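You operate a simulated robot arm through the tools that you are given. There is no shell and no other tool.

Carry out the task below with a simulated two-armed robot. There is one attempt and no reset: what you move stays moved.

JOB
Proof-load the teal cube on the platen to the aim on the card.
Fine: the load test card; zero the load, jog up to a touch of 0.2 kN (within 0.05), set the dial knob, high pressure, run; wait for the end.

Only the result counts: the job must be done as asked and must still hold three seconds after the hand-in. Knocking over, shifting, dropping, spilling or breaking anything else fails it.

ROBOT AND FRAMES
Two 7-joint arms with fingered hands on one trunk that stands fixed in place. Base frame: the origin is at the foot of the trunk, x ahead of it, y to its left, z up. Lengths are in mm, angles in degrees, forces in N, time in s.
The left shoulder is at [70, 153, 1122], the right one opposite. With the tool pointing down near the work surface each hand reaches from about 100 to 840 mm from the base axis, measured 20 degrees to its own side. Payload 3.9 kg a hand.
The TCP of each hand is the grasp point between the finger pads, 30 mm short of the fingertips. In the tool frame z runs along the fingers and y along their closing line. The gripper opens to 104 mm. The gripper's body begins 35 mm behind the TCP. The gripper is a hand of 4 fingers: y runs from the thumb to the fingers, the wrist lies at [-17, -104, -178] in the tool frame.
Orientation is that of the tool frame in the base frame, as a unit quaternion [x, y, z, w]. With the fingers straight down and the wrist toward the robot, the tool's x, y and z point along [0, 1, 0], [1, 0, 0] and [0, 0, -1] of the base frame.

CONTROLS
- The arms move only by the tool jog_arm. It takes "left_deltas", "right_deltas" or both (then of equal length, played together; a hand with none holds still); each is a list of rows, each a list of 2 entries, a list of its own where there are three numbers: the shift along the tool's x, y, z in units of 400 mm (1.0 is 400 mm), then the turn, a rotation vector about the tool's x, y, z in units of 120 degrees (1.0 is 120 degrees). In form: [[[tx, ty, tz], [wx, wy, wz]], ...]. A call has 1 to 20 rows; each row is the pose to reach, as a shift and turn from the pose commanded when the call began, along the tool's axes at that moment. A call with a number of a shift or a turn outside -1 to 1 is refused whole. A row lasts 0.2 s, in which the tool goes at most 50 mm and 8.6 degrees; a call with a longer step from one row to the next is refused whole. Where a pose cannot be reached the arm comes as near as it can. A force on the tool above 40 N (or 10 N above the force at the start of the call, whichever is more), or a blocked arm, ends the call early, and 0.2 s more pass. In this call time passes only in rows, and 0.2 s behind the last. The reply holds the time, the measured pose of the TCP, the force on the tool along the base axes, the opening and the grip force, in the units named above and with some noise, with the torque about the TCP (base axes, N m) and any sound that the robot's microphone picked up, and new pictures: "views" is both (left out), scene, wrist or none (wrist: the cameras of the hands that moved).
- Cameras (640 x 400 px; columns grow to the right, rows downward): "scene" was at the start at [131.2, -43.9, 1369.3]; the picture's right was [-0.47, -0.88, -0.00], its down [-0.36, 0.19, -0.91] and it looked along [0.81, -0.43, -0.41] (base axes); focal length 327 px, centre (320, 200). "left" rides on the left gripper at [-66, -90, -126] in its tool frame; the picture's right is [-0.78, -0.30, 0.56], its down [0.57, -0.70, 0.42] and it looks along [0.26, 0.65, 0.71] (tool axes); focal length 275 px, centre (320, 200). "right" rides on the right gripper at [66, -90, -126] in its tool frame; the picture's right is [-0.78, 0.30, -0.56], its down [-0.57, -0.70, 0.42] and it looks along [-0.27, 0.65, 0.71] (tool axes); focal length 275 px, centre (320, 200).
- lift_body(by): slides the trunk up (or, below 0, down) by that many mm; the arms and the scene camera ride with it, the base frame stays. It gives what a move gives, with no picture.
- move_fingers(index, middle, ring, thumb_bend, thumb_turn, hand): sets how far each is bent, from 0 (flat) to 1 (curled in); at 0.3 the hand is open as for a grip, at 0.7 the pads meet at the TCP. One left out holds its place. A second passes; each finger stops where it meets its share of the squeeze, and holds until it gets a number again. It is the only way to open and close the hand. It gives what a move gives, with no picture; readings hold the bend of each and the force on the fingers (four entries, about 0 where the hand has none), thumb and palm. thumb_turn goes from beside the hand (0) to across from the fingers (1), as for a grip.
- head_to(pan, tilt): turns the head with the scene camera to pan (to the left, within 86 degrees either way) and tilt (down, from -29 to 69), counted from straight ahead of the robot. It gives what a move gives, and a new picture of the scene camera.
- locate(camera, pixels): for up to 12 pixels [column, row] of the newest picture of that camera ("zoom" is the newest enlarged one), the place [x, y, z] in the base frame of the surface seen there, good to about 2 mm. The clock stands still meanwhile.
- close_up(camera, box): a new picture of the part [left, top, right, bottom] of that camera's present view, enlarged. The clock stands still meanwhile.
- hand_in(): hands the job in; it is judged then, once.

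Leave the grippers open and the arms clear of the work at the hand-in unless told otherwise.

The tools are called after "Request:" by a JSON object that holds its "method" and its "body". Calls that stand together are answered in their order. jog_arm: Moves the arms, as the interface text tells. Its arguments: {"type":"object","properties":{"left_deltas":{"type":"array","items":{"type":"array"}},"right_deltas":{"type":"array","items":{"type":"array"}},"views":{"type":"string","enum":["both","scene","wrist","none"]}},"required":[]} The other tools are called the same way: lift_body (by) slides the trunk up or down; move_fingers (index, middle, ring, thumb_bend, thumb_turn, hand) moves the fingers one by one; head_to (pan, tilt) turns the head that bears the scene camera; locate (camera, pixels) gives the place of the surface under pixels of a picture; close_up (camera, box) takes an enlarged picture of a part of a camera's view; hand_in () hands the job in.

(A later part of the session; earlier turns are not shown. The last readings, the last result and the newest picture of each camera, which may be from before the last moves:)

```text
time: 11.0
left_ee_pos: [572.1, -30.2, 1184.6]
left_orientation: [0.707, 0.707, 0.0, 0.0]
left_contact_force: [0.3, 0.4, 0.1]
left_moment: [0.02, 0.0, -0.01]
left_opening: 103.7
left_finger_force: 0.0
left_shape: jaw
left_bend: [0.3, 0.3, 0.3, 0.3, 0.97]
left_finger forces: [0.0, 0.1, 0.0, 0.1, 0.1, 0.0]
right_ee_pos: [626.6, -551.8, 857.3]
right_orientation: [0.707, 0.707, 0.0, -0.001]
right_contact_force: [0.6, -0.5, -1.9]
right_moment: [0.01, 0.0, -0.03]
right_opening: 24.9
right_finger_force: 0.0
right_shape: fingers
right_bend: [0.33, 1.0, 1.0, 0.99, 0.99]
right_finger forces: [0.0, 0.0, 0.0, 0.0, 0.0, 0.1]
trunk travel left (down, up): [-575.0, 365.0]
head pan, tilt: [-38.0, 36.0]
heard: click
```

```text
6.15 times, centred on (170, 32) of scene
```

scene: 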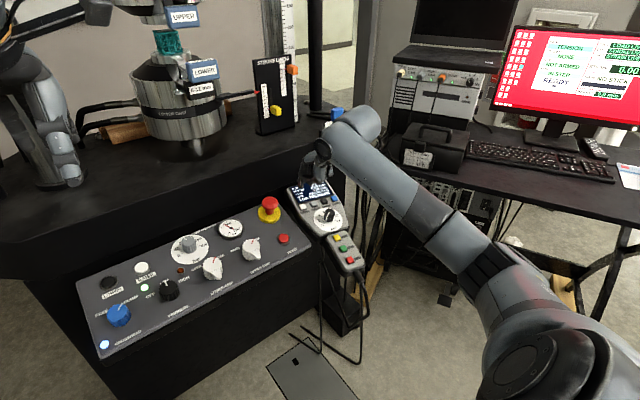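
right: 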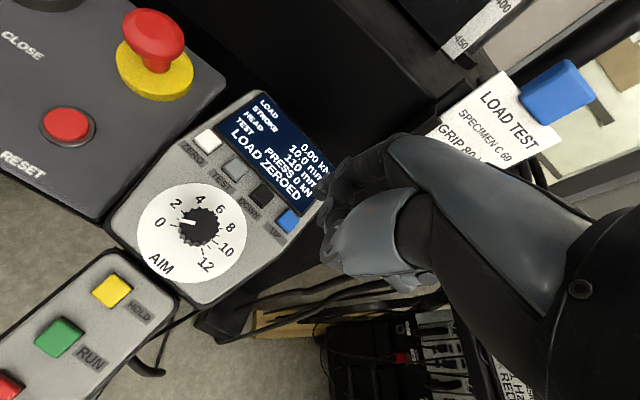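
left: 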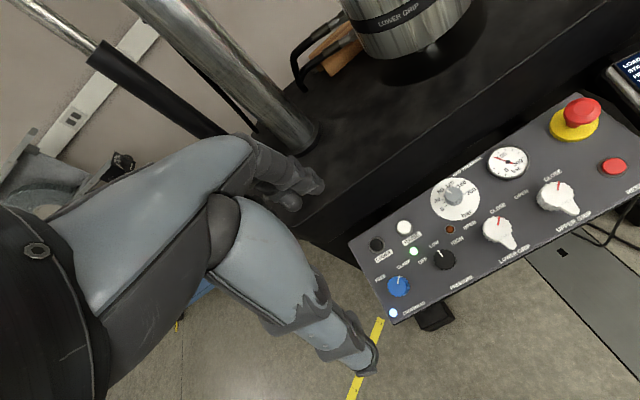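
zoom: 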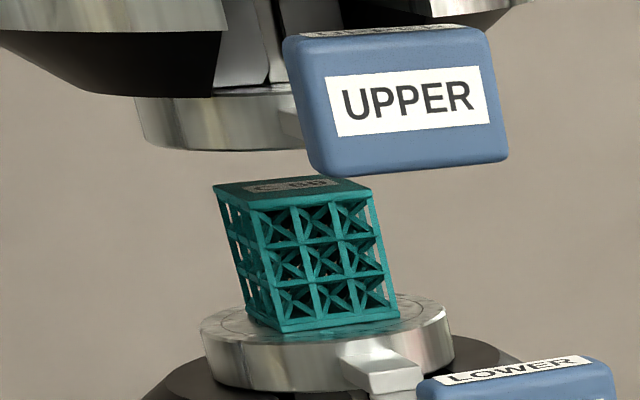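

Request:
{"method": "locate", "body": {"camera": "zoom", "pixels": [[262, 206], [370, 190], [292, 190], [215, 190], [150, 142], [200, 149], [260, 149], [285, 330], [395, 315], [230, 330]]}}

Request:
{"method": "close_up", "body": {"camera": "scene", "box": [150, 24, 190, 36]}}

```text
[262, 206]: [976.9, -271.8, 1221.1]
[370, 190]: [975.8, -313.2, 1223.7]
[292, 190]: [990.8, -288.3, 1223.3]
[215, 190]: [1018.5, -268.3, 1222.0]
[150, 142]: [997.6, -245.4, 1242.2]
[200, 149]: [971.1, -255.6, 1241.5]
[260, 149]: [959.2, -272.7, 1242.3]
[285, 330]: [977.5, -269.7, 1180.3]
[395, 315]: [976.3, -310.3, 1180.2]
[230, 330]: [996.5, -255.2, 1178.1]
```

```text
16.00 times, centred on (170, 30) of scene
```

zoom: 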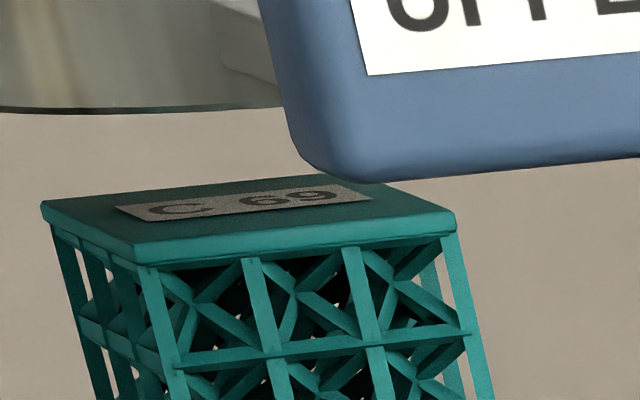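

C 69 matches the card; the gap is about 19 mm. I hold UP for about 2 s to learn the rate.

Request:
{"method": "jog_arm", "body": {"right_deltas": [[[0, 0, 0.017], [0, 0, 0]], [[0, 0, 0.017], [0, 0, 0]], [[0, 0, 0.017], [0, 0, 0]], [[0, 0, 0.017], [0, 0, 0]], [[0, 0, 0.017], [0, 0, 0]], [[0, 0, 0.017], [0, 0, 0]], [[0, 0, 0.017], [0, 0, 0]], [[0, 0, 0.017], [0, 0, 0]], [[0, 0, 0.017], [0, 0, 0]], [[0, 0, 0.0], [0, 0, 0]]], "views": "none"}}

Request:
{"method": "close_up", "body": {"camera": "scene", "box": [280, 165, 350, 235]}}

```text
time: 13.2
left_ee_pos: [571.9, -30.6, 1185.8]
left_orientation: [0.707, 0.707, 0.001, 0.0]
left_contact_force: [0.6, 0.4, 0.6]
left_moment: [-0.01, -0.02, 0.0]
left_opening: 103.7
left_finger_force: 0.1
left_shape: jaw
left_bend: [0.3, 0.3, 0.3, 0.3, 0.97]
left_finger forces: [0.0, 0.1, 0.1, 0.0, 0.1, 0.1]
right_ee_pos: [626.3, -551.4, 858.2]
right_orientation: [0.707, 0.707, -0.001, -0.001]
right_contact_force: [-0.3, 0.5, 0.1]
right_moment: [-0.04, -0.01, -0.01]
right_opening: 25.3
right_finger_force: 0.0
right_shape: fingers
right_bend: [0.33, 1.0, 1.0, 0.99, 0.99]
right_finger forces: [0.0, 0.1, 0.0, 0.0, 0.0, 0.0]
trunk travel left (down, up): [-575.0, 365.0]
head pan, tilt: [-38.0, 36.0]
heard: click
```

```text
5.71 times, centred on (315, 200) of scene
```

zoom: 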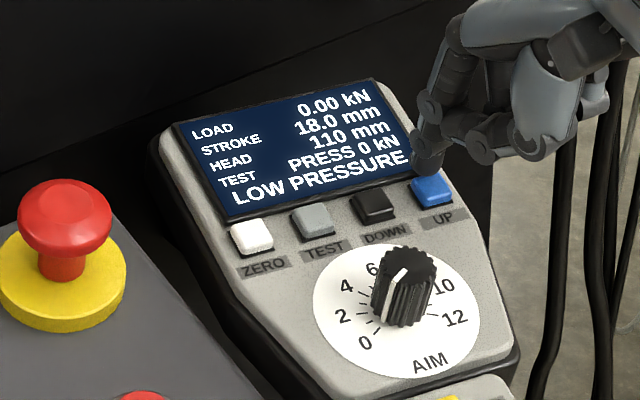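

Stroke is now 18.0 mm (about 4 mm/s), load 0.00. Contact should come near 29 mm; I hold UP for about 1.6 s again.

Request:
{"method": "jog_arm", "body": {"right_deltas": [[[0, 0, 0.017], [0, 0, 0]], [[0, 0, 0.017], [0, 0, 0]], [[0, 0, 0.017], [0, 0, 0]], [[0, 0, 0.017], [0, 0, 0]], [[0, 0, 0.017], [0, 0, 0]], [[0, 0, 0.017], [0, 0, 0]], [[0, 0, 0.017], [0, 0, 0]], [[0, 0, 0.017], [0, 0, 0]], [[0, 0, 0.0], [0, 0, 0]]], "views": "none"}}

Request:
{"method": "close_up", "body": {"camera": "scene", "box": [280, 165, 350, 235]}}

Request:
{"method": "close_up", "body": {"camera": "scene", "box": [120, 0, 220, 65]}}

```text
time: 15.2
left_ee_pos: [571.0, -30.7, 1184.5]
left_orientation: [0.707, 0.707, 0.0, 0.0]
left_contact_force: [-0.8, -0.3, -0.6]
left_moment: [-0.02, 0.0, 0.01]
left_opening: 103.6
left_finger_force: 0.1
left_shape: jaw
left_bend: [0.3, 0.3, 0.3, 0.3, 0.97]
left_finger forces: [0.0, 0.1, 0.0, 0.0, 0.0, 0.0]
right_ee_pos: [626.4, -551.3, 858.7]
right_orientation: [0.707, 0.707, -0.001, -0.001]
right_contact_force: [0.0, -0.1, 0.2]
right_moment: [-0.02, 0.02, -0.02]
right_opening: 25.3
right_finger_force: 0.1
right_shape: fingers
right_bend: [0.33, 1.0, 1.0, 0.99, 0.99]
right_finger forces: [0.0, 0.0, 0.1, 0.0, 0.0, 0.0]
trunk travel left (down, up): [-575.0, 365.0]
head pan, tilt: [-38.0, 36.0]
heard: click
```

```text
5.71 times, centred on (315, 200) of scene
```

zoom: 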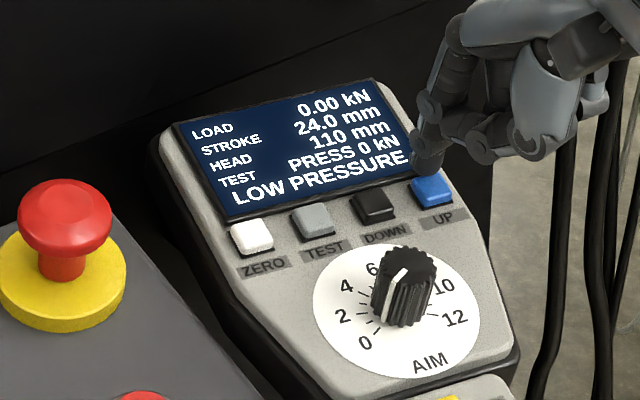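

```text
6.15 times, centred on (170, 32) of scene
```

zoom: 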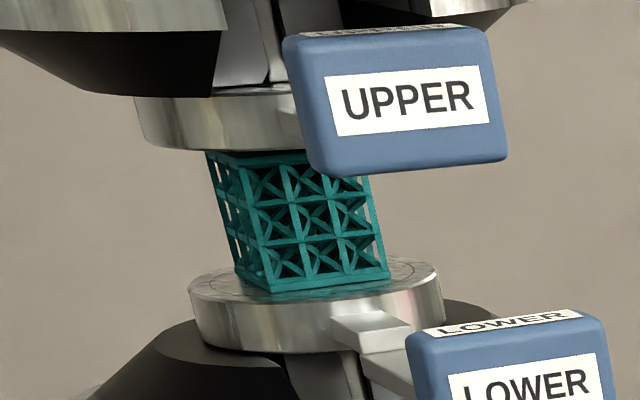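

Stroke 24.0 mm, load still 0.00; about 5 mm gap is left. I hold shorter now: 3 rows.

Request:
{"method": "jog_arm", "body": {"right_deltas": [[[0, 0, 0.017], [0, 0, 0]], [[0, 0, 0.017], [0, 0, 0]], [[0, 0, 0.017], [0, 0, 0]], [[0, 0, 0.0], [0, 0, 0]]], "views": "none"}}

Request:
{"method": "close_up", "body": {"camera": "scene", "box": [280, 165, 350, 235]}}

```text
time: 16.2
left_ee_pos: [571.2, -29.0, 1183.8]
left_orientation: [0.707, 0.707, -0.001, 0.0]
left_contact_force: [-0.6, -0.1, 0.1]
left_moment: [0.04, -0.02, 0.02]
left_opening: 103.5
left_finger_force: 0.0
left_shape: jaw
left_bend: [0.3, 0.3, 0.3, 0.3, 0.97]
left_finger forces: [0.0, 0.1, 0.0, 0.1, 0.0, 0.0]
right_ee_pos: [627.2, -552.4, 858.6]
right_orientation: [0.707, 0.707, -0.001, -0.001]
right_contact_force: [0.8, 0.9, 1.0]
right_moment: [-0.01, 0.05, 0.03]
right_opening: 25.1
right_finger_force: 0.1
right_shape: fingers
right_bend: [0.33, 1.0, 1.0, 0.99, 0.99]
right_finger forces: [0.1, 0.0, 0.0, 0.0, 0.0, 0.0]
trunk travel left (down, up): [-575.0, 365.0]
head pan, tilt: [-38.0, 36.0]
heard: click
```

```text
5.71 times, centred on (315, 200) of scene
```

zoom: 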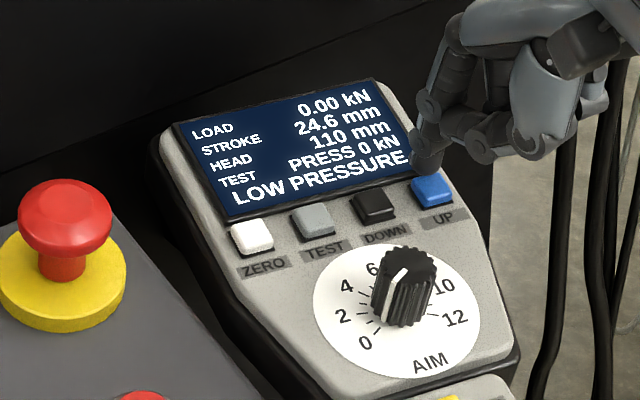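

3 rows gave just 0.6 mm: short presses jog at 1 mm/s, longer ones faster. I do three short taps of 3 rows in one call.

Request:
{"method": "jog_arm", "body": {"right_deltas": [[[0, 0, 0.017], [0, 0, 0]], [[0, 0, 0.017], [0, 0, 0]], [[0, 0, 0.017], [0, 0, 0]], [[0, 0, 0.0], [0, 0, 0]], [[0, 0, 0.0], [0, 0, 0]], [[0, 0, 0.017], [0, 0, 0]], [[0, 0, 0.017], [0, 0, 0]], [[0, 0, 0.017], [0, 0, 0]], [[0, 0, 0.0], [0, 0, 0]], [[0, 0, 0.0], [0, 0, 0]], [[0, 0, 0.017], [0, 0, 0]], [[0, 0, 0.017], [0, 0, 0]], [[0, 0, 0.017], [0, 0, 0]], [[0, 0, 0.0], [0, 0, 0]]], "views": "none"}}

Request:
{"method": "close_up", "body": {"camera": "scene", "box": [280, 165, 350, 235]}}

```text
time: 19.2
left_ee_pos: [571.3, -31.0, 1184.7]
left_orientation: [0.707, 0.707, 0.0, -0.001]
left_contact_force: [-0.3, -0.2, -0.7]
left_moment: [-0.01, -0.04, 0.01]
left_opening: 103.8
left_finger_force: 0.1
left_shape: jaw
left_bend: [0.3, 0.3, 0.3, 0.3, 0.97]
left_finger forces: [0.0, 0.0, 0.0, 0.1, 0.0, 0.1]
right_ee_pos: [624.8, -552.1, 858.1]
right_orientation: [0.707, 0.707, -0.001, -0.001]
right_contact_force: [-0.7, -1.0, 0.0]
right_moment: [0.0, 0.01, 0.0]
right_opening: 25.0
right_finger_force: 0.2
right_shape: fingers
right_bend: [0.33, 1.0, 1.0, 0.99, 0.99]
right_finger forces: [0.1, 0.0, 0.0, 0.1, 0.0, 0.0]
trunk travel left (down, up): [-575.0, 365.0]
head pan, tilt: [-38.0, 36.0]
heard: click, click, click
```

```text
5.71 times, centred on (315, 200) of scene
```

zoom: 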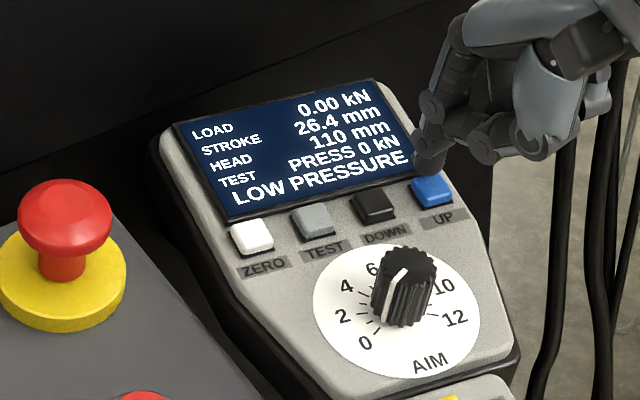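

26.4 mm, 0.00 kN. Two more 3-row taps, then I look at the gap.

Request:
{"method": "jog_arm", "body": {"right_deltas": [[[0, 0, 0.017], [0, 0, 0]], [[0, 0, 0.017], [0, 0, 0]], [[0, 0, 0.017], [0, 0, 0]], [[0, 0, 0.0], [0, 0, 0]], [[0, 0, 0.0], [0, 0, 0]], [[0, 0, 0.017], [0, 0, 0]], [[0, 0, 0.017], [0, 0, 0]], [[0, 0, 0.017], [0, 0, 0]], [[0, 0, 0.0], [0, 0, 0]]], "views": "none"}}

Request:
{"method": "close_up", "body": {"camera": "scene", "box": [280, 165, 350, 235]}}

Request:
{"method": "close_up", "body": {"camera": "scene", "box": [140, 10, 190, 55]}}

```text
time: 21.2
left_ee_pos: [571.6, -30.1, 1184.5]
left_orientation: [0.707, 0.707, 0.0, 0.0]
left_contact_force: [-0.1, 0.0, 0.0]
left_moment: [0.01, -0.02, -0.03]
left_opening: 103.7
left_finger_force: 0.1
left_shape: jaw
left_bend: [0.3, 0.3, 0.3, 0.3, 0.97]
left_finger forces: [0.0, 0.0, 0.0, 0.0, 0.0, 0.0]
right_ee_pos: [626.4, -552.1, 858.6]
right_orientation: [0.708, 0.706, -0.001, 0.0]
right_contact_force: [-0.9, -0.9, 0.1]
right_moment: [0.01, -0.01, 0.01]
right_opening: 25.2
right_finger_force: 0.1
right_shape: fingers
right_bend: [0.33, 1.0, 1.0, 0.99, 0.99]
right_finger forces: [0.0, 0.0, 0.1, 0.0, 0.0, 0.1]
trunk travel left (down, up): [-575.0, 365.0]
head pan, tilt: [-38.0, 36.0]
heard: click, click
```

```text
5.71 times, centred on (315, 200) of scene
```

zoom: 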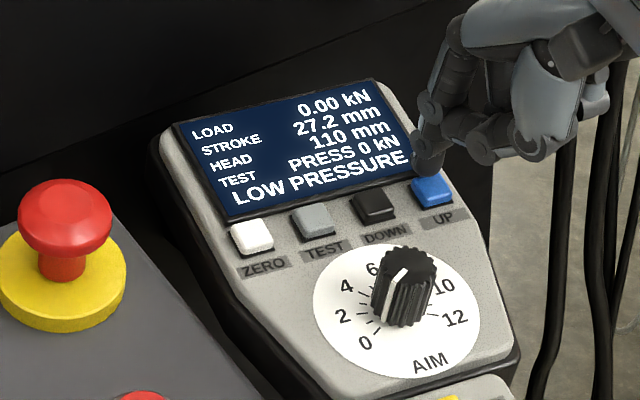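

```text
8.89 times, centred on (165, 32) of scene
```

zoom: 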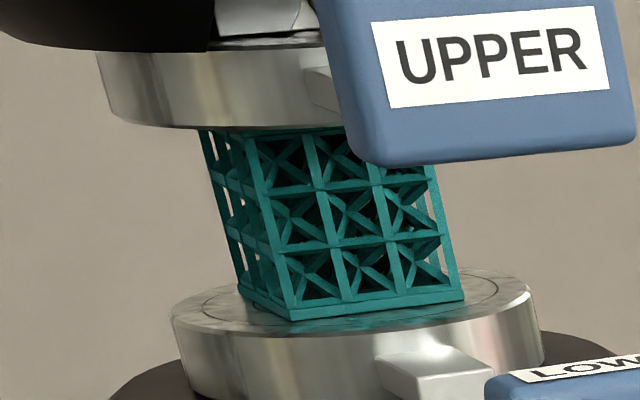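

27.2 mm, 0.00 kN; about 2 mm left. One 3-row tap at a time now.

Request:
{"method": "jog_arm", "body": {"right_deltas": [[[0, 0, 0.017], [0, 0, 0]], [[0, 0, 0.017], [0, 0, 0]], [[0, 0, 0.017], [0, 0, 0]], [[0, 0, 0.0], [0, 0, 0]]], "views": "none"}}

Request:
{"method": "close_up", "body": {"camera": "scene", "box": [285, 170, 335, 205]}}

```text
time: 22.2
left_ee_pos: [571.7, -29.7, 1184.8]
left_orientation: [0.707, 0.707, 0.0, 0.0]
left_contact_force: [-0.1, 1.3, 0.0]
left_moment: [-0.04, 0.02, -0.01]
left_opening: 103.8
left_finger_force: 0.0
left_shape: jaw
left_bend: [0.3, 0.3, 0.3, 0.3, 0.97]
left_finger forces: [0.1, 0.1, 0.0, 0.0, 0.0, 0.1]
right_ee_pos: [626.1, -551.1, 856.9]
right_orientation: [0.708, 0.707, -0.001, 0.0]
right_contact_force: [0.1, -0.6, 0.0]
right_moment: [0.0, -0.01, 0.01]
right_opening: 25.0
right_finger_force: 0.0
right_shape: fingers
right_bend: [0.33, 1.0, 1.0, 0.99, 0.99]
right_finger forces: [0.0, 0.1, 0.1, 0.0, 0.0, 0.0]
trunk travel left (down, up): [-575.0, 365.0]
head pan, tilt: [-38.0, 36.0]
heard: click
```

```text
11.43 times, centred on (310, 188) of scene
```

zoom: 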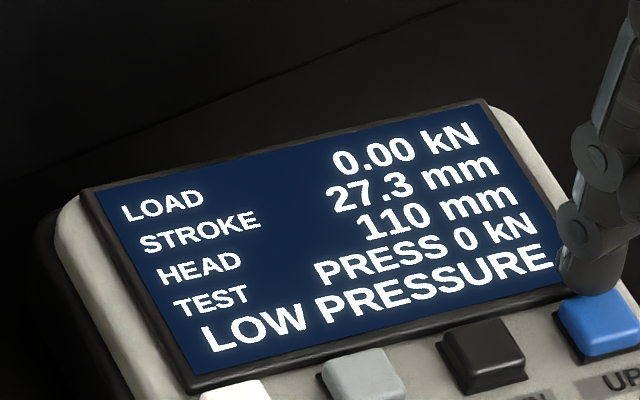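

27.3 mm, still 0.00. I tap again.

Request:
{"method": "jog_arm", "body": {"right_deltas": [[[0, 0, 0.017], [0, 0, 0]], [[0, 0, 0.017], [0, 0, 0]], [[0, 0, 0.017], [0, 0, 0]], [[0, 0, 0.0], [0, 0, 0]]], "views": "none"}}

Request:
{"method": "close_up", "body": {"camera": "scene", "box": [285, 170, 335, 205]}}

```text
time: 23.2
left_ee_pos: [571.9, -30.6, 1186.1]
left_orientation: [0.707, 0.708, -0.001, 0.0]
left_contact_force: [0.2, -0.1, 0.4]
left_moment: [-0.02, -0.02, 0.02]
left_opening: 103.5
left_finger_force: 0.0
left_shape: jaw
left_bend: [0.3, 0.3, 0.3, 0.3, 0.97]
left_finger forces: [0.1, 0.0, 0.0, 0.0, 0.0, 0.0]
right_ee_pos: [626.0, -553.3, 858.5]
right_orientation: [0.708, 0.706, -0.001, 0.0]
right_contact_force: [0.4, 0.7, 0.1]
right_moment: [-0.02, 0.0, -0.02]
right_opening: 25.2
right_finger_force: 0.0
right_shape: fingers
right_bend: [0.33, 1.0, 1.0, 0.99, 0.99]
right_finger forces: [0.1, 0.1, 0.0, 0.1, 0.1, 0.1]
trunk travel left (down, up): [-575.0, 365.0]
head pan, tilt: [-38.0, 36.0]
heard: click
```

```text
11.43 times, centred on (310, 188) of scene
```

zoom: 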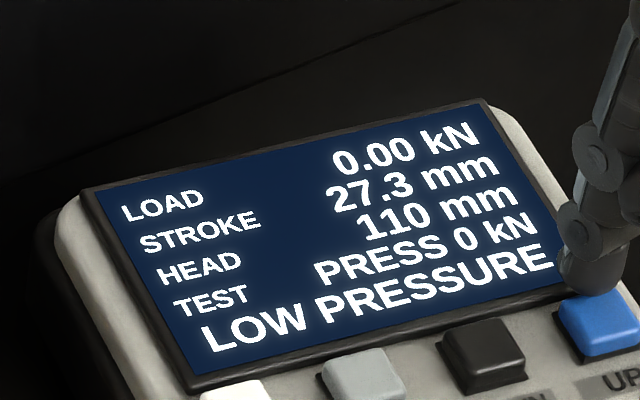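

Barely moved, so jogging slows down near contact. I hold 5 rows.

Request:
{"method": "jog_arm", "body": {"right_deltas": [[[0, 0, 0.017], [0, 0, 0]], [[0, 0, 0.017], [0, 0, 0]], [[0, 0, 0.017], [0, 0, 0]], [[0, 0, 0.017], [0, 0, 0]], [[0, 0, 0.017], [0, 0, 0]], [[0, 0, 0.0], [0, 0, 0]]], "views": "none"}}

Request:
{"method": "close_up", "body": {"camera": "scene", "box": [285, 170, 335, 205]}}

```text
time: 24.6
left_ee_pos: [572.3, -30.1, 1184.3]
left_orientation: [0.708, 0.707, 0.0, 0.0]
left_contact_force: [-0.8, 0.6, 0.5]
left_moment: [-0.01, -0.03, 0.02]
left_opening: 103.5
left_finger_force: 0.0
left_shape: jaw
left_bend: [0.3, 0.3, 0.3, 0.3, 0.97]
left_finger forces: [0.0, 0.0, 0.1, 0.0, 0.0, 0.0]
right_ee_pos: [626.8, -551.6, 856.9]
right_orientation: [0.708, 0.706, 0.0, 0.0]
right_contact_force: [0.2, 0.0, -1.1]
right_moment: [-0.02, 0.01, 0.04]
right_opening: 24.8
right_finger_force: 0.1
right_shape: fingers
right_bend: [0.33, 1.0, 1.0, 0.99, 0.99]
right_finger forces: [0.1, 0.0, 0.0, 0.0, 0.1, 0.0]
trunk travel left (down, up): [-575.0, 365.0]
head pan, tilt: [-38.0, 36.0]
heard: click
```

```text
11.43 times, centred on (310, 188) of scene
```

zoom: 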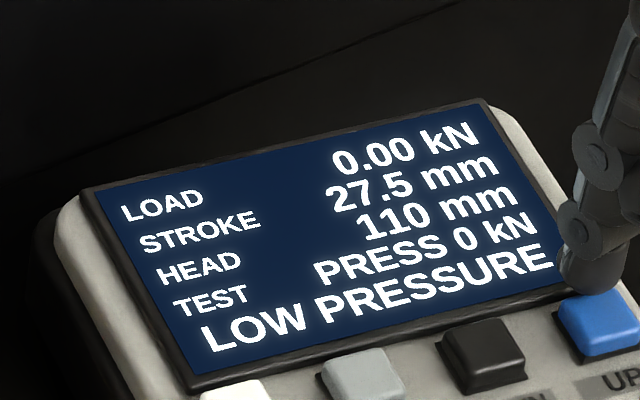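

27.5 mm, 0.00 kN. I hold 7 rows.

Request:
{"method": "jog_arm", "body": {"right_deltas": [[[0, 0, 0.017], [0, 0, 0]], [[0, 0, 0.017], [0, 0, 0]], [[0, 0, 0.017], [0, 0, 0]], [[0, 0, 0.017], [0, 0, 0]], [[0, 0, 0.017], [0, 0, 0]], [[0, 0, 0.017], [0, 0, 0]], [[0, 0, 0.017], [0, 0, 0]], [[0, 0, 0.0], [0, 0, 0]]], "views": "none"}}

Request:
{"method": "close_up", "body": {"camera": "scene", "box": [285, 170, 335, 205]}}

```text
time: 26.4
left_ee_pos: [572.3, -30.7, 1184.6]
left_orientation: [0.707, 0.707, 0.0, 0.0]
left_contact_force: [0.6, -0.1, 0.3]
left_moment: [0.03, 0.01, -0.02]
left_opening: 104.0
left_finger_force: 0.0
left_shape: jaw
left_bend: [0.3, 0.3, 0.3, 0.3, 0.97]
left_finger forces: [0.0, 0.0, 0.0, 0.0, 0.0, 0.0]
right_ee_pos: [625.7, -554.4, 857.6]
right_orientation: [0.707, 0.707, 0.0, 0.0]
right_contact_force: [0.0, -1.0, -0.9]
right_moment: [0.03, 0.0, 0.02]
right_opening: 24.8
right_finger_force: 0.2
right_shape: fingers
right_bend: [0.33, 1.0, 1.0, 0.99, 0.99]
right_finger forces: [0.1, 0.1, 0.0, 0.1, 0.0, 0.1]
trunk travel left (down, up): [-575.0, 365.0]
head pan, tilt: [-38.0, 36.0]
heard: click
```

```text
11.43 times, centred on (310, 188) of scene
```

zoom: 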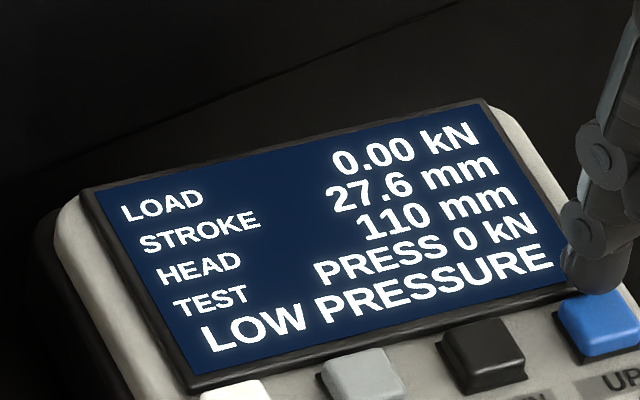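

27.6 mm; about 0.1 mm/s now. I hold 15 rows (3 s) and check the load.

Request:
{"method": "jog_arm", "body": {"right_deltas": [[[0.002, 0, 0.017], [0, 0, 0]], [[0.002, 0, 0.017], [0, 0, 0]], [[0.002, 0, 0.017], [0, 0, 0]], [[0.002, 0, 0.017], [0, 0, 0]], [[0.002, 0, 0.017], [0, 0, 0]], [[0.002, 0, 0.017], [0, 0, 0]], [[0.002, 0, 0.017], [0, 0, 0]], [[0.002, 0, 0.017], [0, 0, 0]], [[0.002, 0, 0.017], [0, 0, 0]], [[0.002, 0, 0.017], [0, 0, 0]], [[0.002, 0, 0.017], [0, 0, 0]], [[0.002, 0, 0.017], [0, 0, 0]], [[0.002, 0, 0.017], [0, 0, 0]], [[0.002, 0, 0.017], [0, 0, 0]], [[0.002, 0, 0.0], [0, 0, 0]]], "views": "none"}}

Request:
{"method": "close_up", "body": {"camera": "scene", "box": [285, 170, 335, 205]}}

```text
time: 29.6
left_ee_pos: [573.3, -31.0, 1184.1]
left_orientation: [0.707, 0.707, 0.0, -0.001]
left_contact_force: [-0.2, 0.5, 0.7]
left_moment: [-0.04, -0.03, 0.0]
left_opening: 103.4
left_finger_force: 0.1
left_shape: jaw
left_bend: [0.3, 0.3, 0.3, 0.3, 0.97]
left_finger forces: [0.0, 0.0, 0.0, 0.0, 0.0, 0.1]
right_ee_pos: [625.6, -552.1, 857.8]
right_orientation: [0.707, 0.707, 0.0, 0.0]
right_contact_force: [-0.2, -0.6, 0.2]
right_moment: [0.02, 0.01, 0.03]
right_opening: 24.8
right_finger_force: 0.0
right_shape: fingers
right_bend: [0.33, 1.0, 1.0, 0.99, 0.99]
right_finger forces: [0.0, 0.0, 0.0, 0.0, 0.1, 0.1]
trunk travel left (down, up): [-575.0, 365.0]
head pan, tilt: [-38.0, 36.0]
heard: click
```

```text
11.43 times, centred on (310, 188) of scene
```

zoom: 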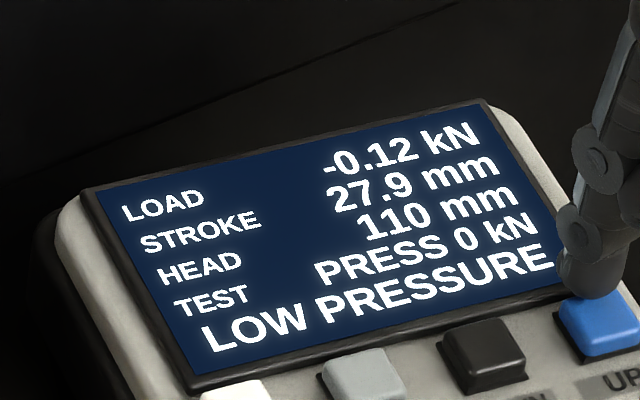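

Contact made: -0.12 kN (compression). I need 0.15–0.25; a short 2-row tap.

Request:
{"method": "jog_arm", "body": {"right_deltas": [[[0, 0, 0.017], [0, 0, 0]], [[0, 0, 0.017], [0, 0, 0]], [[0, 0, 0.0], [0, 0, 0]]], "views": "none"}}

Request:
{"method": "close_up", "body": {"camera": "scene", "box": [285, 170, 335, 205]}}

```text
time: 30.4
left_ee_pos: [571.6, -30.1, 1184.5]
left_orientation: [0.707, 0.707, 0.0, 0.0]
left_contact_force: [-0.9, -0.3, 0.2]
left_moment: [0.03, 0.02, 0.02]
left_opening: 103.8
left_finger_force: 0.0
left_shape: jaw
left_bend: [0.3, 0.3, 0.3, 0.3, 0.97]
left_finger forces: [0.0, 0.0, 0.0, 0.0, 0.1, 0.1]
right_ee_pos: [625.8, -550.7, 858.2]
right_orientation: [0.708, 0.706, 0.0, -0.001]
right_contact_force: [0.3, -0.7, -0.6]
right_moment: [0.02, 0.01, 0.03]
right_opening: 25.1
right_finger_force: 0.0
right_shape: fingers
right_bend: [0.33, 1.0, 1.0, 0.99, 0.99]
right_finger forces: [0.0, 0.0, 0.0, 0.0, 0.0, 0.0]
trunk travel left (down, up): [-575.0, 365.0]
head pan, tilt: [-38.0, 36.0]
heard: click
```

```text
11.43 times, centred on (310, 188) of scene
```

zoom: 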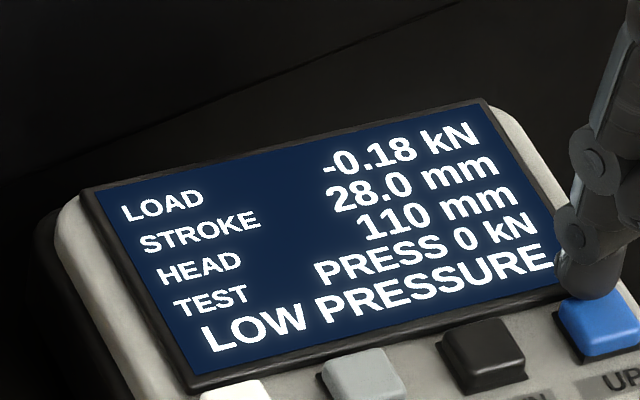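

-0.18 kN is inside the window; a one-row tap should bring it close to 0.20.

Request:
{"method": "jog_arm", "body": {"right_deltas": [[[0, 0, 0.016], [0, 0, 0]], [[0, 0, 0.0], [0, 0, 0]]], "views": "none"}}

Request:
{"method": "close_up", "body": {"camera": "scene", "box": [285, 170, 335, 205]}}

```text
time: 31.0
left_ee_pos: [571.1, -30.1, 1185.0]
left_orientation: [0.707, 0.707, 0.0, 0.0]
left_contact_force: [-0.3, -0.2, -0.5]
left_moment: [0.02, -0.01, 0.01]
left_opening: 103.8
left_finger_force: 0.1
left_shape: jaw
left_bend: [0.3, 0.3, 0.3, 0.3, 0.97]
left_finger forces: [0.1, 0.0, 0.0, 0.1, 0.0, 0.0]
right_ee_pos: [626.2, -549.5, 859.8]
right_orientation: [0.708, 0.706, 0.0, 0.0]
right_contact_force: [0.0, 1.5, -0.2]
right_moment: [0.01, 0.0, -0.02]
right_opening: 25.0
right_finger_force: 0.1
right_shape: fingers
right_bend: [0.33, 1.0, 1.0, 0.99, 0.99]
right_finger forces: [0.1, 0.0, 0.0, 0.0, 0.0, 0.1]
trunk travel left (down, up): [-575.0, 365.0]
head pan, tilt: [-38.0, 36.0]
heard: click
```

```text
11.43 times, centred on (310, 188) of scene
```

zoom: 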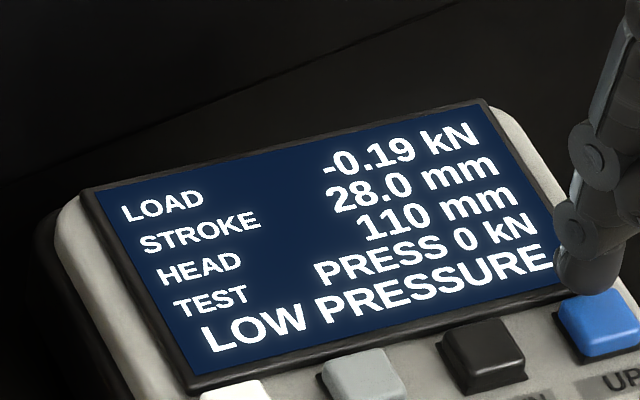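

-0.19 kN, good touch. Now I lift the right hand straight up 90 mm, off the key.

Request:
{"method": "jog_arm", "body": {"right_deltas": [[[0, 0, -0.075], [0, 0, 0]], [[0, 0, -0.15], [0, 0, 0]], [[0, -0.05, -0.225], [0, 0, 0]]], "views": "scene"}}

Request:
{"method": "close_up", "body": {"camera": "scene", "box": [300, 190, 350, 235]}}

```text
time: 31.8
left_ee_pos: [570.3, -30.3, 1185.8]
left_orientation: [0.708, 0.706, 0.0, 0.002]
left_contact_force: [-0.6, 0.8, 0.3]
left_moment: [0.0, -0.01, 0.01]
left_opening: 104.1
left_finger_force: 0.0
left_shape: jaw
left_bend: [0.3, 0.3, 0.3, 0.3, 0.97]
left_finger forces: [0.0, 0.0, 0.0, 0.0, 0.0, 0.0]
right_ee_pos: [604.3, -550.2, 950.6]
right_orientation: [0.708, 0.706, 0.0, 0.0]
right_contact_force: [-0.3, -0.1, 0.3]
right_moment: [0.01, -0.04, 0.01]
right_opening: 25.0
right_finger_force: 0.1
right_shape: fingers
right_bend: [0.33, 1.0, 1.0, 0.99, 0.99]
right_finger forces: [0.0, 0.0, 0.1, 0.0, 0.1, 0.0]
trunk travel left (down, up): [-575.0, 365.0]
head pan, tilt: [-38.0, 36.0]
```

scene: 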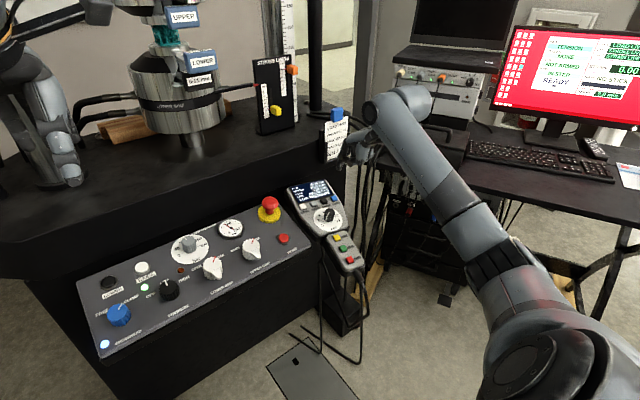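

```text
8.89 times, centred on (325, 212) of scene
```

zoom: 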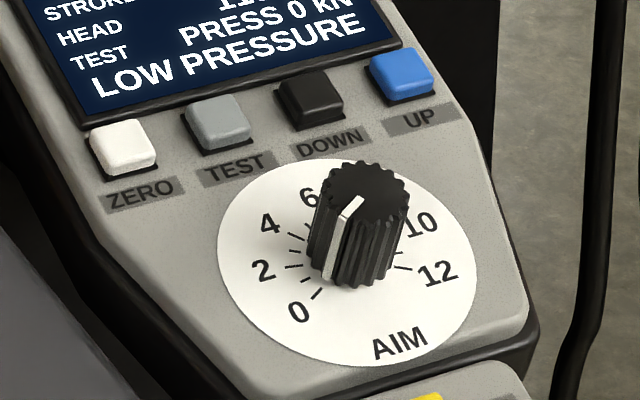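

I locate the knob's top rim, sides and the dial for its axis.

Request:
{"method": "locate", "body": {"camera": "zoom", "pixels": [[322, 196], [366, 166], [403, 196], [368, 213], [366, 190], [350, 275], [372, 283], [316, 255], [395, 262], [345, 350], [240, 230], [460, 250]]}}

```text
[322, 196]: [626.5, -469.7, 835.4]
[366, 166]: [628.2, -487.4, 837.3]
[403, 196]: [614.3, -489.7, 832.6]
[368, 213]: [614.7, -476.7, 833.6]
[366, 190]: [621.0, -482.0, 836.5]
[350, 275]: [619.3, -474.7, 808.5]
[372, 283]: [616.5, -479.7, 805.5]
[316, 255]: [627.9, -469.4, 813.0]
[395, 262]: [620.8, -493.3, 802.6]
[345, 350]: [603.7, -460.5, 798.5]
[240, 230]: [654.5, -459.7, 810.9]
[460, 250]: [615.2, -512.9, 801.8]
```

Knob axis: top centre about [621,-480,836], about 25 mm wide, 33 mm tall. I open the right hand to a half-open pinch shape and look at it.

Request:
{"method": "move_fingers", "body": {"hand": "right", "index": 0.3, "middle": 0.3, "ring": 0.3, "thumb_bend": 0.3, "thumb_turn": 0.97}}

Request:
{"method": "close_up", "body": {"camera": "right", "box": [200, 80, 480, 400]}}

Request:
{"method": "close_up", "body": {"camera": "scene", "box": [310, 80, 440, 200]}}

```text
time: 32.8
left_ee_pos: [571.8, -30.2, 1185.6]
left_orientation: [0.707, 0.707, 0.0, 0.0]
left_contact_force: [-0.2, 0.1, 0.9]
left_moment: [0.01, -0.04, -0.01]
left_opening: 103.6
left_finger_force: 0.1
left_shape: jaw
left_bend: [0.3, 0.3, 0.3, 0.3, 0.97]
left_finger forces: [0.0, 0.1, 0.0, 0.0, 0.1, 0.0]
right_ee_pos: [605.2, -549.1, 948.6]
right_orientation: [0.707, 0.707, 0.0, -0.001]
right_contact_force: [-0.3, -0.3, -0.3]
right_moment: [0.01, 0.0, -0.01]
right_opening: 104.6
right_finger_force: 0.1
right_shape: fingers
right_bend: [0.3, 0.3, 0.3, 0.3, 0.94]
right_finger forces: [0.0, 0.0, 0.0, 0.1, 0.0, 0.0]
trunk travel left (down, up): [-575.0, 365.0]
head pan, tilt: [-38.0, 36.0]
```

```text
1.25 times, centred on (340, 240) of right
```

zoom: 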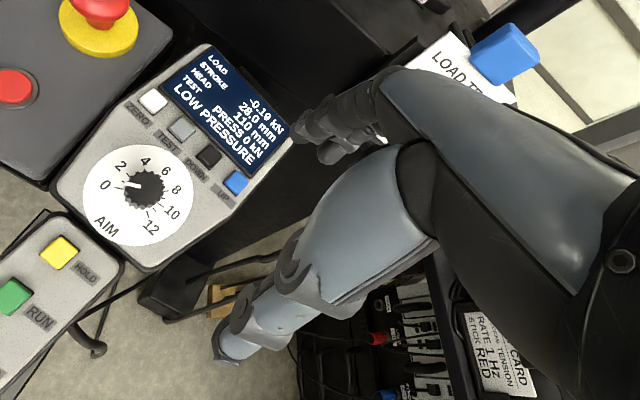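

```text
3.33 times, centred on (375, 140) of scene
```

zoom: 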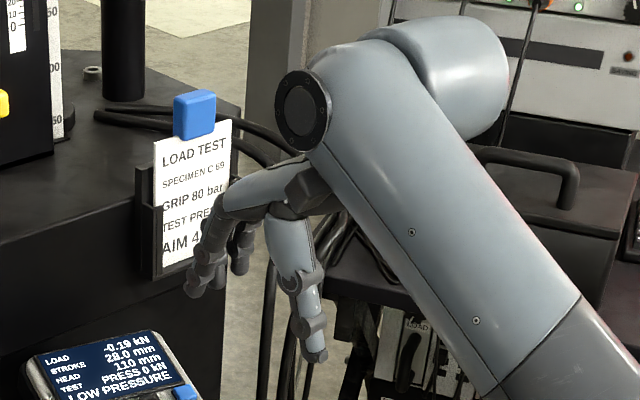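

The load holds at -0.19. I locate the fingertips and thumb tip in the scene zoom.

Request:
{"method": "locate", "body": {"camera": "zoom", "pixels": [[192, 293], [205, 250], [215, 282], [238, 270], [232, 262], [246, 262], [312, 358], [322, 352], [305, 330], [318, 330]]}}

Request:
{"method": "close_up", "body": {"camera": "right", "box": [300, 130, 420, 250]}}

```text
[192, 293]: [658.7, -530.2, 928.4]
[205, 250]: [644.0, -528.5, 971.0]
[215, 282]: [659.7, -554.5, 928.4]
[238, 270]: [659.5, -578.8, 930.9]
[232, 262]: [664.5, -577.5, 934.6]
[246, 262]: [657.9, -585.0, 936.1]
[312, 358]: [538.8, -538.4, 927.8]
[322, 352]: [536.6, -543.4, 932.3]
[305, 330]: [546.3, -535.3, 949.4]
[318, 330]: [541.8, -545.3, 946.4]
```

```text
3.33 times, centred on (360, 190) of right
```

zoom: 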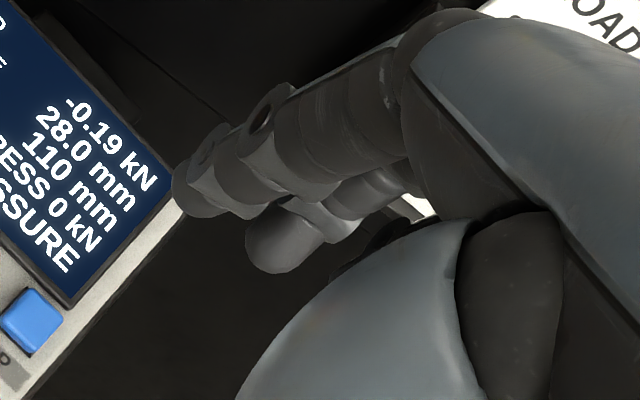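

Index sits at +13, middle at -12, ring at -36 in tool x, with the thumb between index and middle – a good tripod. I curl the ring and pre-close the other fingers.

Request:
{"method": "move_fingers", "body": {"hand": "right", "index": 0.45, "middle": 0.45, "ring": 1, "thumb_bend": 0.45, "thumb_turn": 0.97}}

Request:
{"method": "jog_arm", "body": {"right_deltas": [[[0.058, -0.001, 0.043], [-0.045, 0, 0]], [[0.117, -0.003, 0.085], [-0.09, 0, 0]], [[0.175, -0.004, 0.128], [-0.1325, 0, 0]]], "views": "both"}}

```text
time: 33.8
left_ee_pos: [571.8, -30.4, 1184.8]
left_orientation: [0.707, 0.708, 0.0, 0.0]
left_contact_force: [-0.3, 0.3, 0.6]
left_moment: [0.0, -0.01, 0.01]
left_opening: 103.7
left_finger_force: 0.0
left_shape: jaw
left_bend: [0.3, 0.3, 0.3, 0.3, 0.97]
left_finger forces: [0.0, 0.0, 0.0, 0.0, 0.0, 0.1]
right_ee_pos: [606.2, -549.1, 949.4]
right_orientation: [0.708, 0.706, 0.0, 0.0]
right_contact_force: [0.3, -0.3, 0.0]
right_moment: [-0.01, -0.02, -0.02]
right_opening: 67.1
right_finger_force: 0.0
right_shape: fingers
right_bend: [0.45, 0.45, 1.0, 0.45, 0.96]
right_finger forces: [0.0, 0.0, 0.1, 0.0, 0.0, 0.0]
trunk travel left (down, up): [-575.0, 365.0]
head pan, tilt: [-38.0, 36.0]
```

```text
time: 34.6
left_ee_pos: [570.9, -29.3, 1185.6]
left_orientation: [0.707, 0.707, 0.0, 0.0]
left_contact_force: [-0.4, 0.2, 0.8]
left_moment: [-0.01, 0.0, -0.01]
left_opening: 103.5
left_finger_force: 0.0
left_shape: jaw
left_bend: [0.3, 0.3, 0.3, 0.3, 0.97]
left_finger forces: [0.1, 0.0, 0.0, 0.1, 0.0, 0.0]
right_ee_pos: [604.1, -478.0, 898.4]
right_orientation: [0.701, 0.7, 0.099, 0.099]
right_contact_force: [-0.5, -0.4, -0.3]
right_moment: [0.01, 0.0, 0.0]
right_opening: 67.1
right_finger_force: 0.0
right_shape: fingers
right_bend: [0.45, 0.45, 1.0, 0.45, 0.96]
right_finger forces: [0.1, 0.0, 0.0, 0.0, 0.0, 0.0]
trunk travel left (down, up): [-575.0, 365.0]
head pan, tilt: [-38.0, 36.0]
```

scene: 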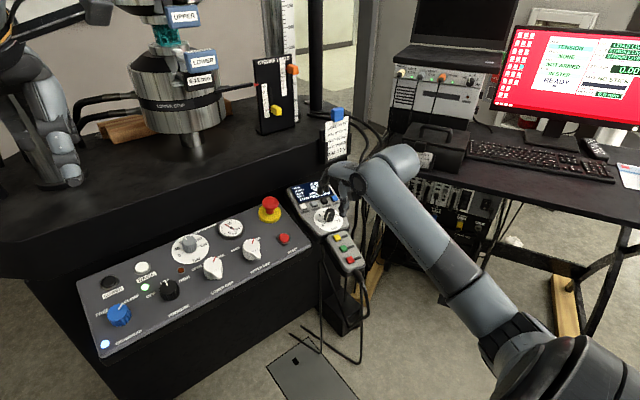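
right: 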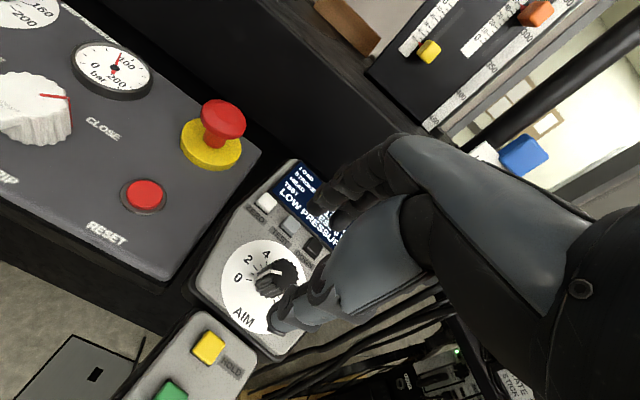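

Tilt is right (tool z = [0.277,0,-0.963]). Now I turn the hand -45° about its own axis in preparation for the turn.

Request:
{"method": "jog_arm", "body": {"right_deltas": [[[0, 0, 0], [0, 0, -0.0625]], [[0, 0, 0], [0, 0, -0.125]], [[0, 0, 0], [0, 0, -0.1875]], [[0, 0, 0], [0, 0, -0.25]], [[0, 0, 0], [0, 0, -0.3125]], [[0, 0, 0], [0, 0, -0.375]]], "views": "both"}}

Request:
{"method": "close_up", "body": {"camera": "scene", "box": [280, 140, 380, 240]}}

```text
time: 36.0
left_ee_pos: [572.7, -29.6, 1185.0]
left_orientation: [0.707, 0.707, 0.0, 0.0]
left_contact_force: [-0.3, -0.2, -0.2]
left_moment: [0.01, 0.01, -0.01]
left_opening: 103.8
left_finger_force: 0.1
left_shape: jaw
left_bend: [0.3, 0.3, 0.3, 0.3, 0.97]
left_finger forces: [0.0, 0.1, 0.1, 0.1, 0.0, 0.0]
right_ee_pos: [605.3, -481.3, 898.4]
right_orientation: [0.379, 0.915, 0.053, 0.127]
right_contact_force: [-0.3, 0.4, -0.2]
right_moment: [-0.02, -0.04, -0.01]
right_opening: 67.2
right_finger_force: 0.1
right_shape: fingers
right_bend: [0.45, 0.45, 1.0, 0.45, 0.96]
right_finger forces: [0.0, 0.0, 0.1, 0.1, 0.0, 0.0]
trunk travel left (down, up): [-575.0, 365.0]
head pan, tilt: [-38.0, 36.0]
```

scene: 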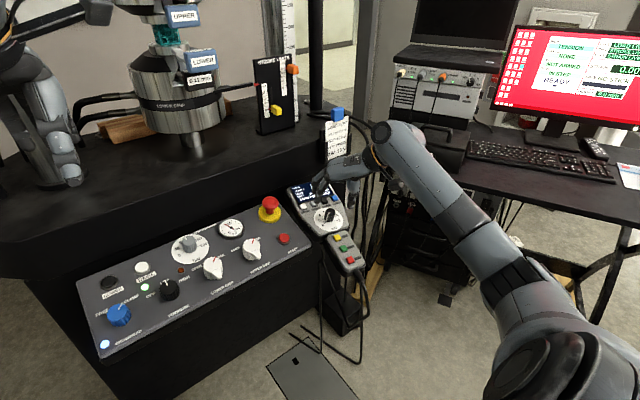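
right: 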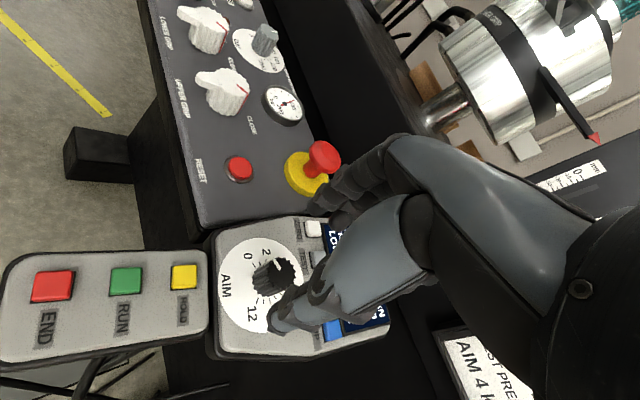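

```text
4.00 times, centred on (330, 190) of scene
```

zoom: 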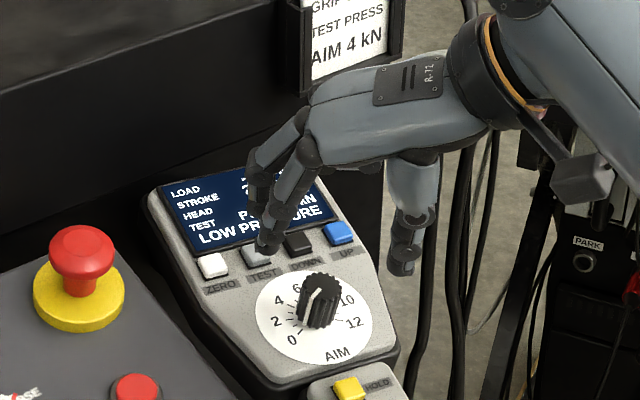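

The hand is aligned over the knob. I go down 45 mm along the tool axis and look.

Request:
{"method": "jog_arm", "body": {"right_deltas": [[[0, 0, 0.056], [0, 0, 0]], [[0, 0, 0.112], [0, 0, 0]]], "views": "wrist"}}

Request:
{"method": "close_up", "body": {"camera": "scene", "box": [290, 160, 370, 240]}}

```text
time: 36.6
left_ee_pos: [573.2, -29.2, 1184.6]
left_orientation: [0.707, 0.707, 0.0, -0.001]
left_contact_force: [-0.6, -0.1, -0.2]
left_moment: [0.03, 0.0, -0.02]
left_opening: 103.6
left_finger_force: 0.0
left_shape: jaw
left_bend: [0.3, 0.3, 0.3, 0.3, 0.97]
left_finger forces: [0.0, 0.0, 0.0, 0.1, 0.1, 0.0]
right_ee_pos: [615.6, -481.8, 855.7]
right_orientation: [0.38, 0.915, 0.052, 0.128]
right_contact_force: [-0.6, -0.2, 0.5]
right_moment: [-0.01, 0.01, 0.0]
right_opening: 67.2
right_finger_force: 0.0
right_shape: fingers
right_bend: [0.45, 0.45, 1.0, 0.45, 0.96]
right_finger forces: [0.0, 0.1, 0.1, 0.0, 0.0, 0.0]
trunk travel left (down, up): [-575.0, 365.0]
head pan, tilt: [-38.0, 36.0]
```

right: 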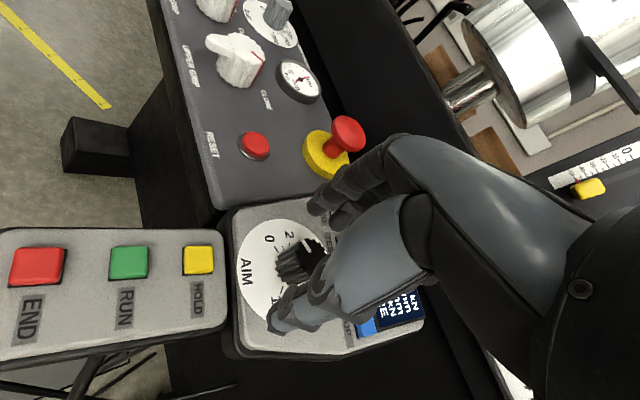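

```text
5.00 times, centred on (330, 200) of scene
```

zoom: 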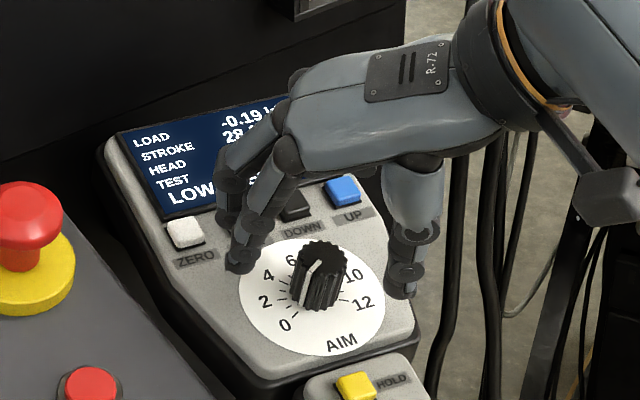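

I locate the index tip (238,268) and the thumb tip (398,295) relative to the knob.

Request:
{"method": "locate", "body": {"camera": "zoom", "pixels": [[232, 268], [245, 270], [250, 258], [392, 294], [405, 295], [388, 280], [412, 282], [322, 258], [262, 245]]}}

```text
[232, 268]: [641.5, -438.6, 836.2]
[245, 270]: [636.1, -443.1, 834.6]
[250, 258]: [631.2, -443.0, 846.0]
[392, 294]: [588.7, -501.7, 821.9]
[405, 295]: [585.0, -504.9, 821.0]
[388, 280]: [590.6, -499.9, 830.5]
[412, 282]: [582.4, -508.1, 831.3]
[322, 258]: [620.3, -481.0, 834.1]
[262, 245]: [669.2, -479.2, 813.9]
```

Tips are 27 mm above the face, so I go down another 19 mm along the axis (tips then about 8 mm above the face).

Request:
{"method": "jog_arm", "body": {"right_deltas": [[[0.001, 0.001, 0.024], [0, 0, 0]], [[0.002, 0.002, 0.0475], [0, 0, 0]]], "views": "wrist"}}

Request:
{"method": "close_up", "body": {"camera": "scene", "box": [290, 160, 370, 240]}}

```text
time: 37.2
left_ee_pos: [572.1, -29.6, 1185.0]
left_orientation: [0.707, 0.707, 0.0, 0.0]
left_contact_force: [0.5, 1.1, 0.6]
left_moment: [0.02, -0.01, -0.02]
left_opening: 103.8
left_finger_force: 0.1
left_shape: jaw
left_bend: [0.3, 0.3, 0.3, 0.3, 0.97]
left_finger forces: [0.1, 0.0, 0.0, 0.0, 0.0, 0.0]
right_ee_pos: [622.0, -479.9, 839.5]
right_orientation: [0.379, 0.915, 0.053, 0.128]
right_contact_force: [-0.3, -0.7, 0.6]
right_moment: [-0.01, -0.05, -0.02]
right_opening: 67.1
right_finger_force: 0.3
right_shape: fingers
right_bend: [0.45, 0.45, 1.0, 0.45, 0.96]
right_finger forces: [0.0, 0.7, 0.0, 0.0, 0.1, 0.0]
trunk travel left (down, up): [-575.0, 365.0]
head pan, tilt: [-38.0, 36.0]
```

right: 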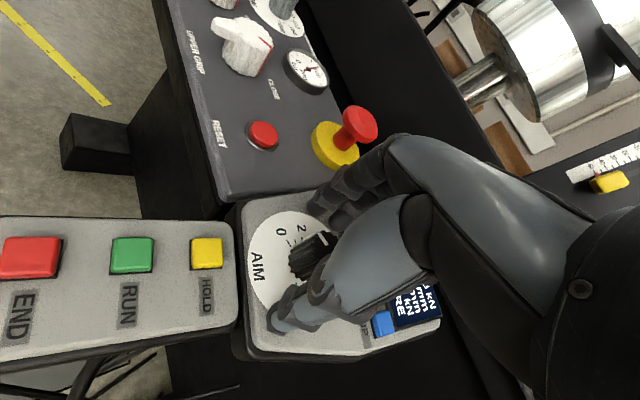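

```text
5.00 times, centred on (330, 200) of scene
```

zoom: 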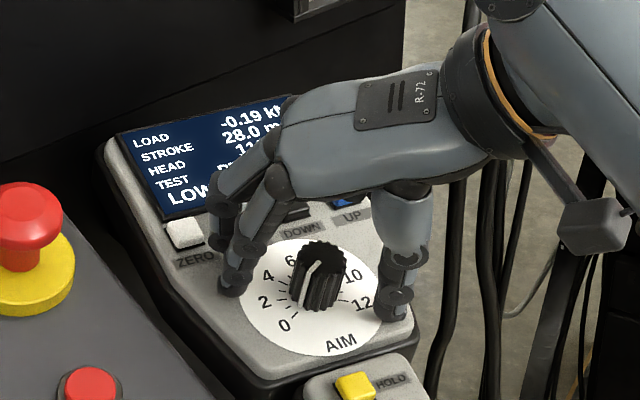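

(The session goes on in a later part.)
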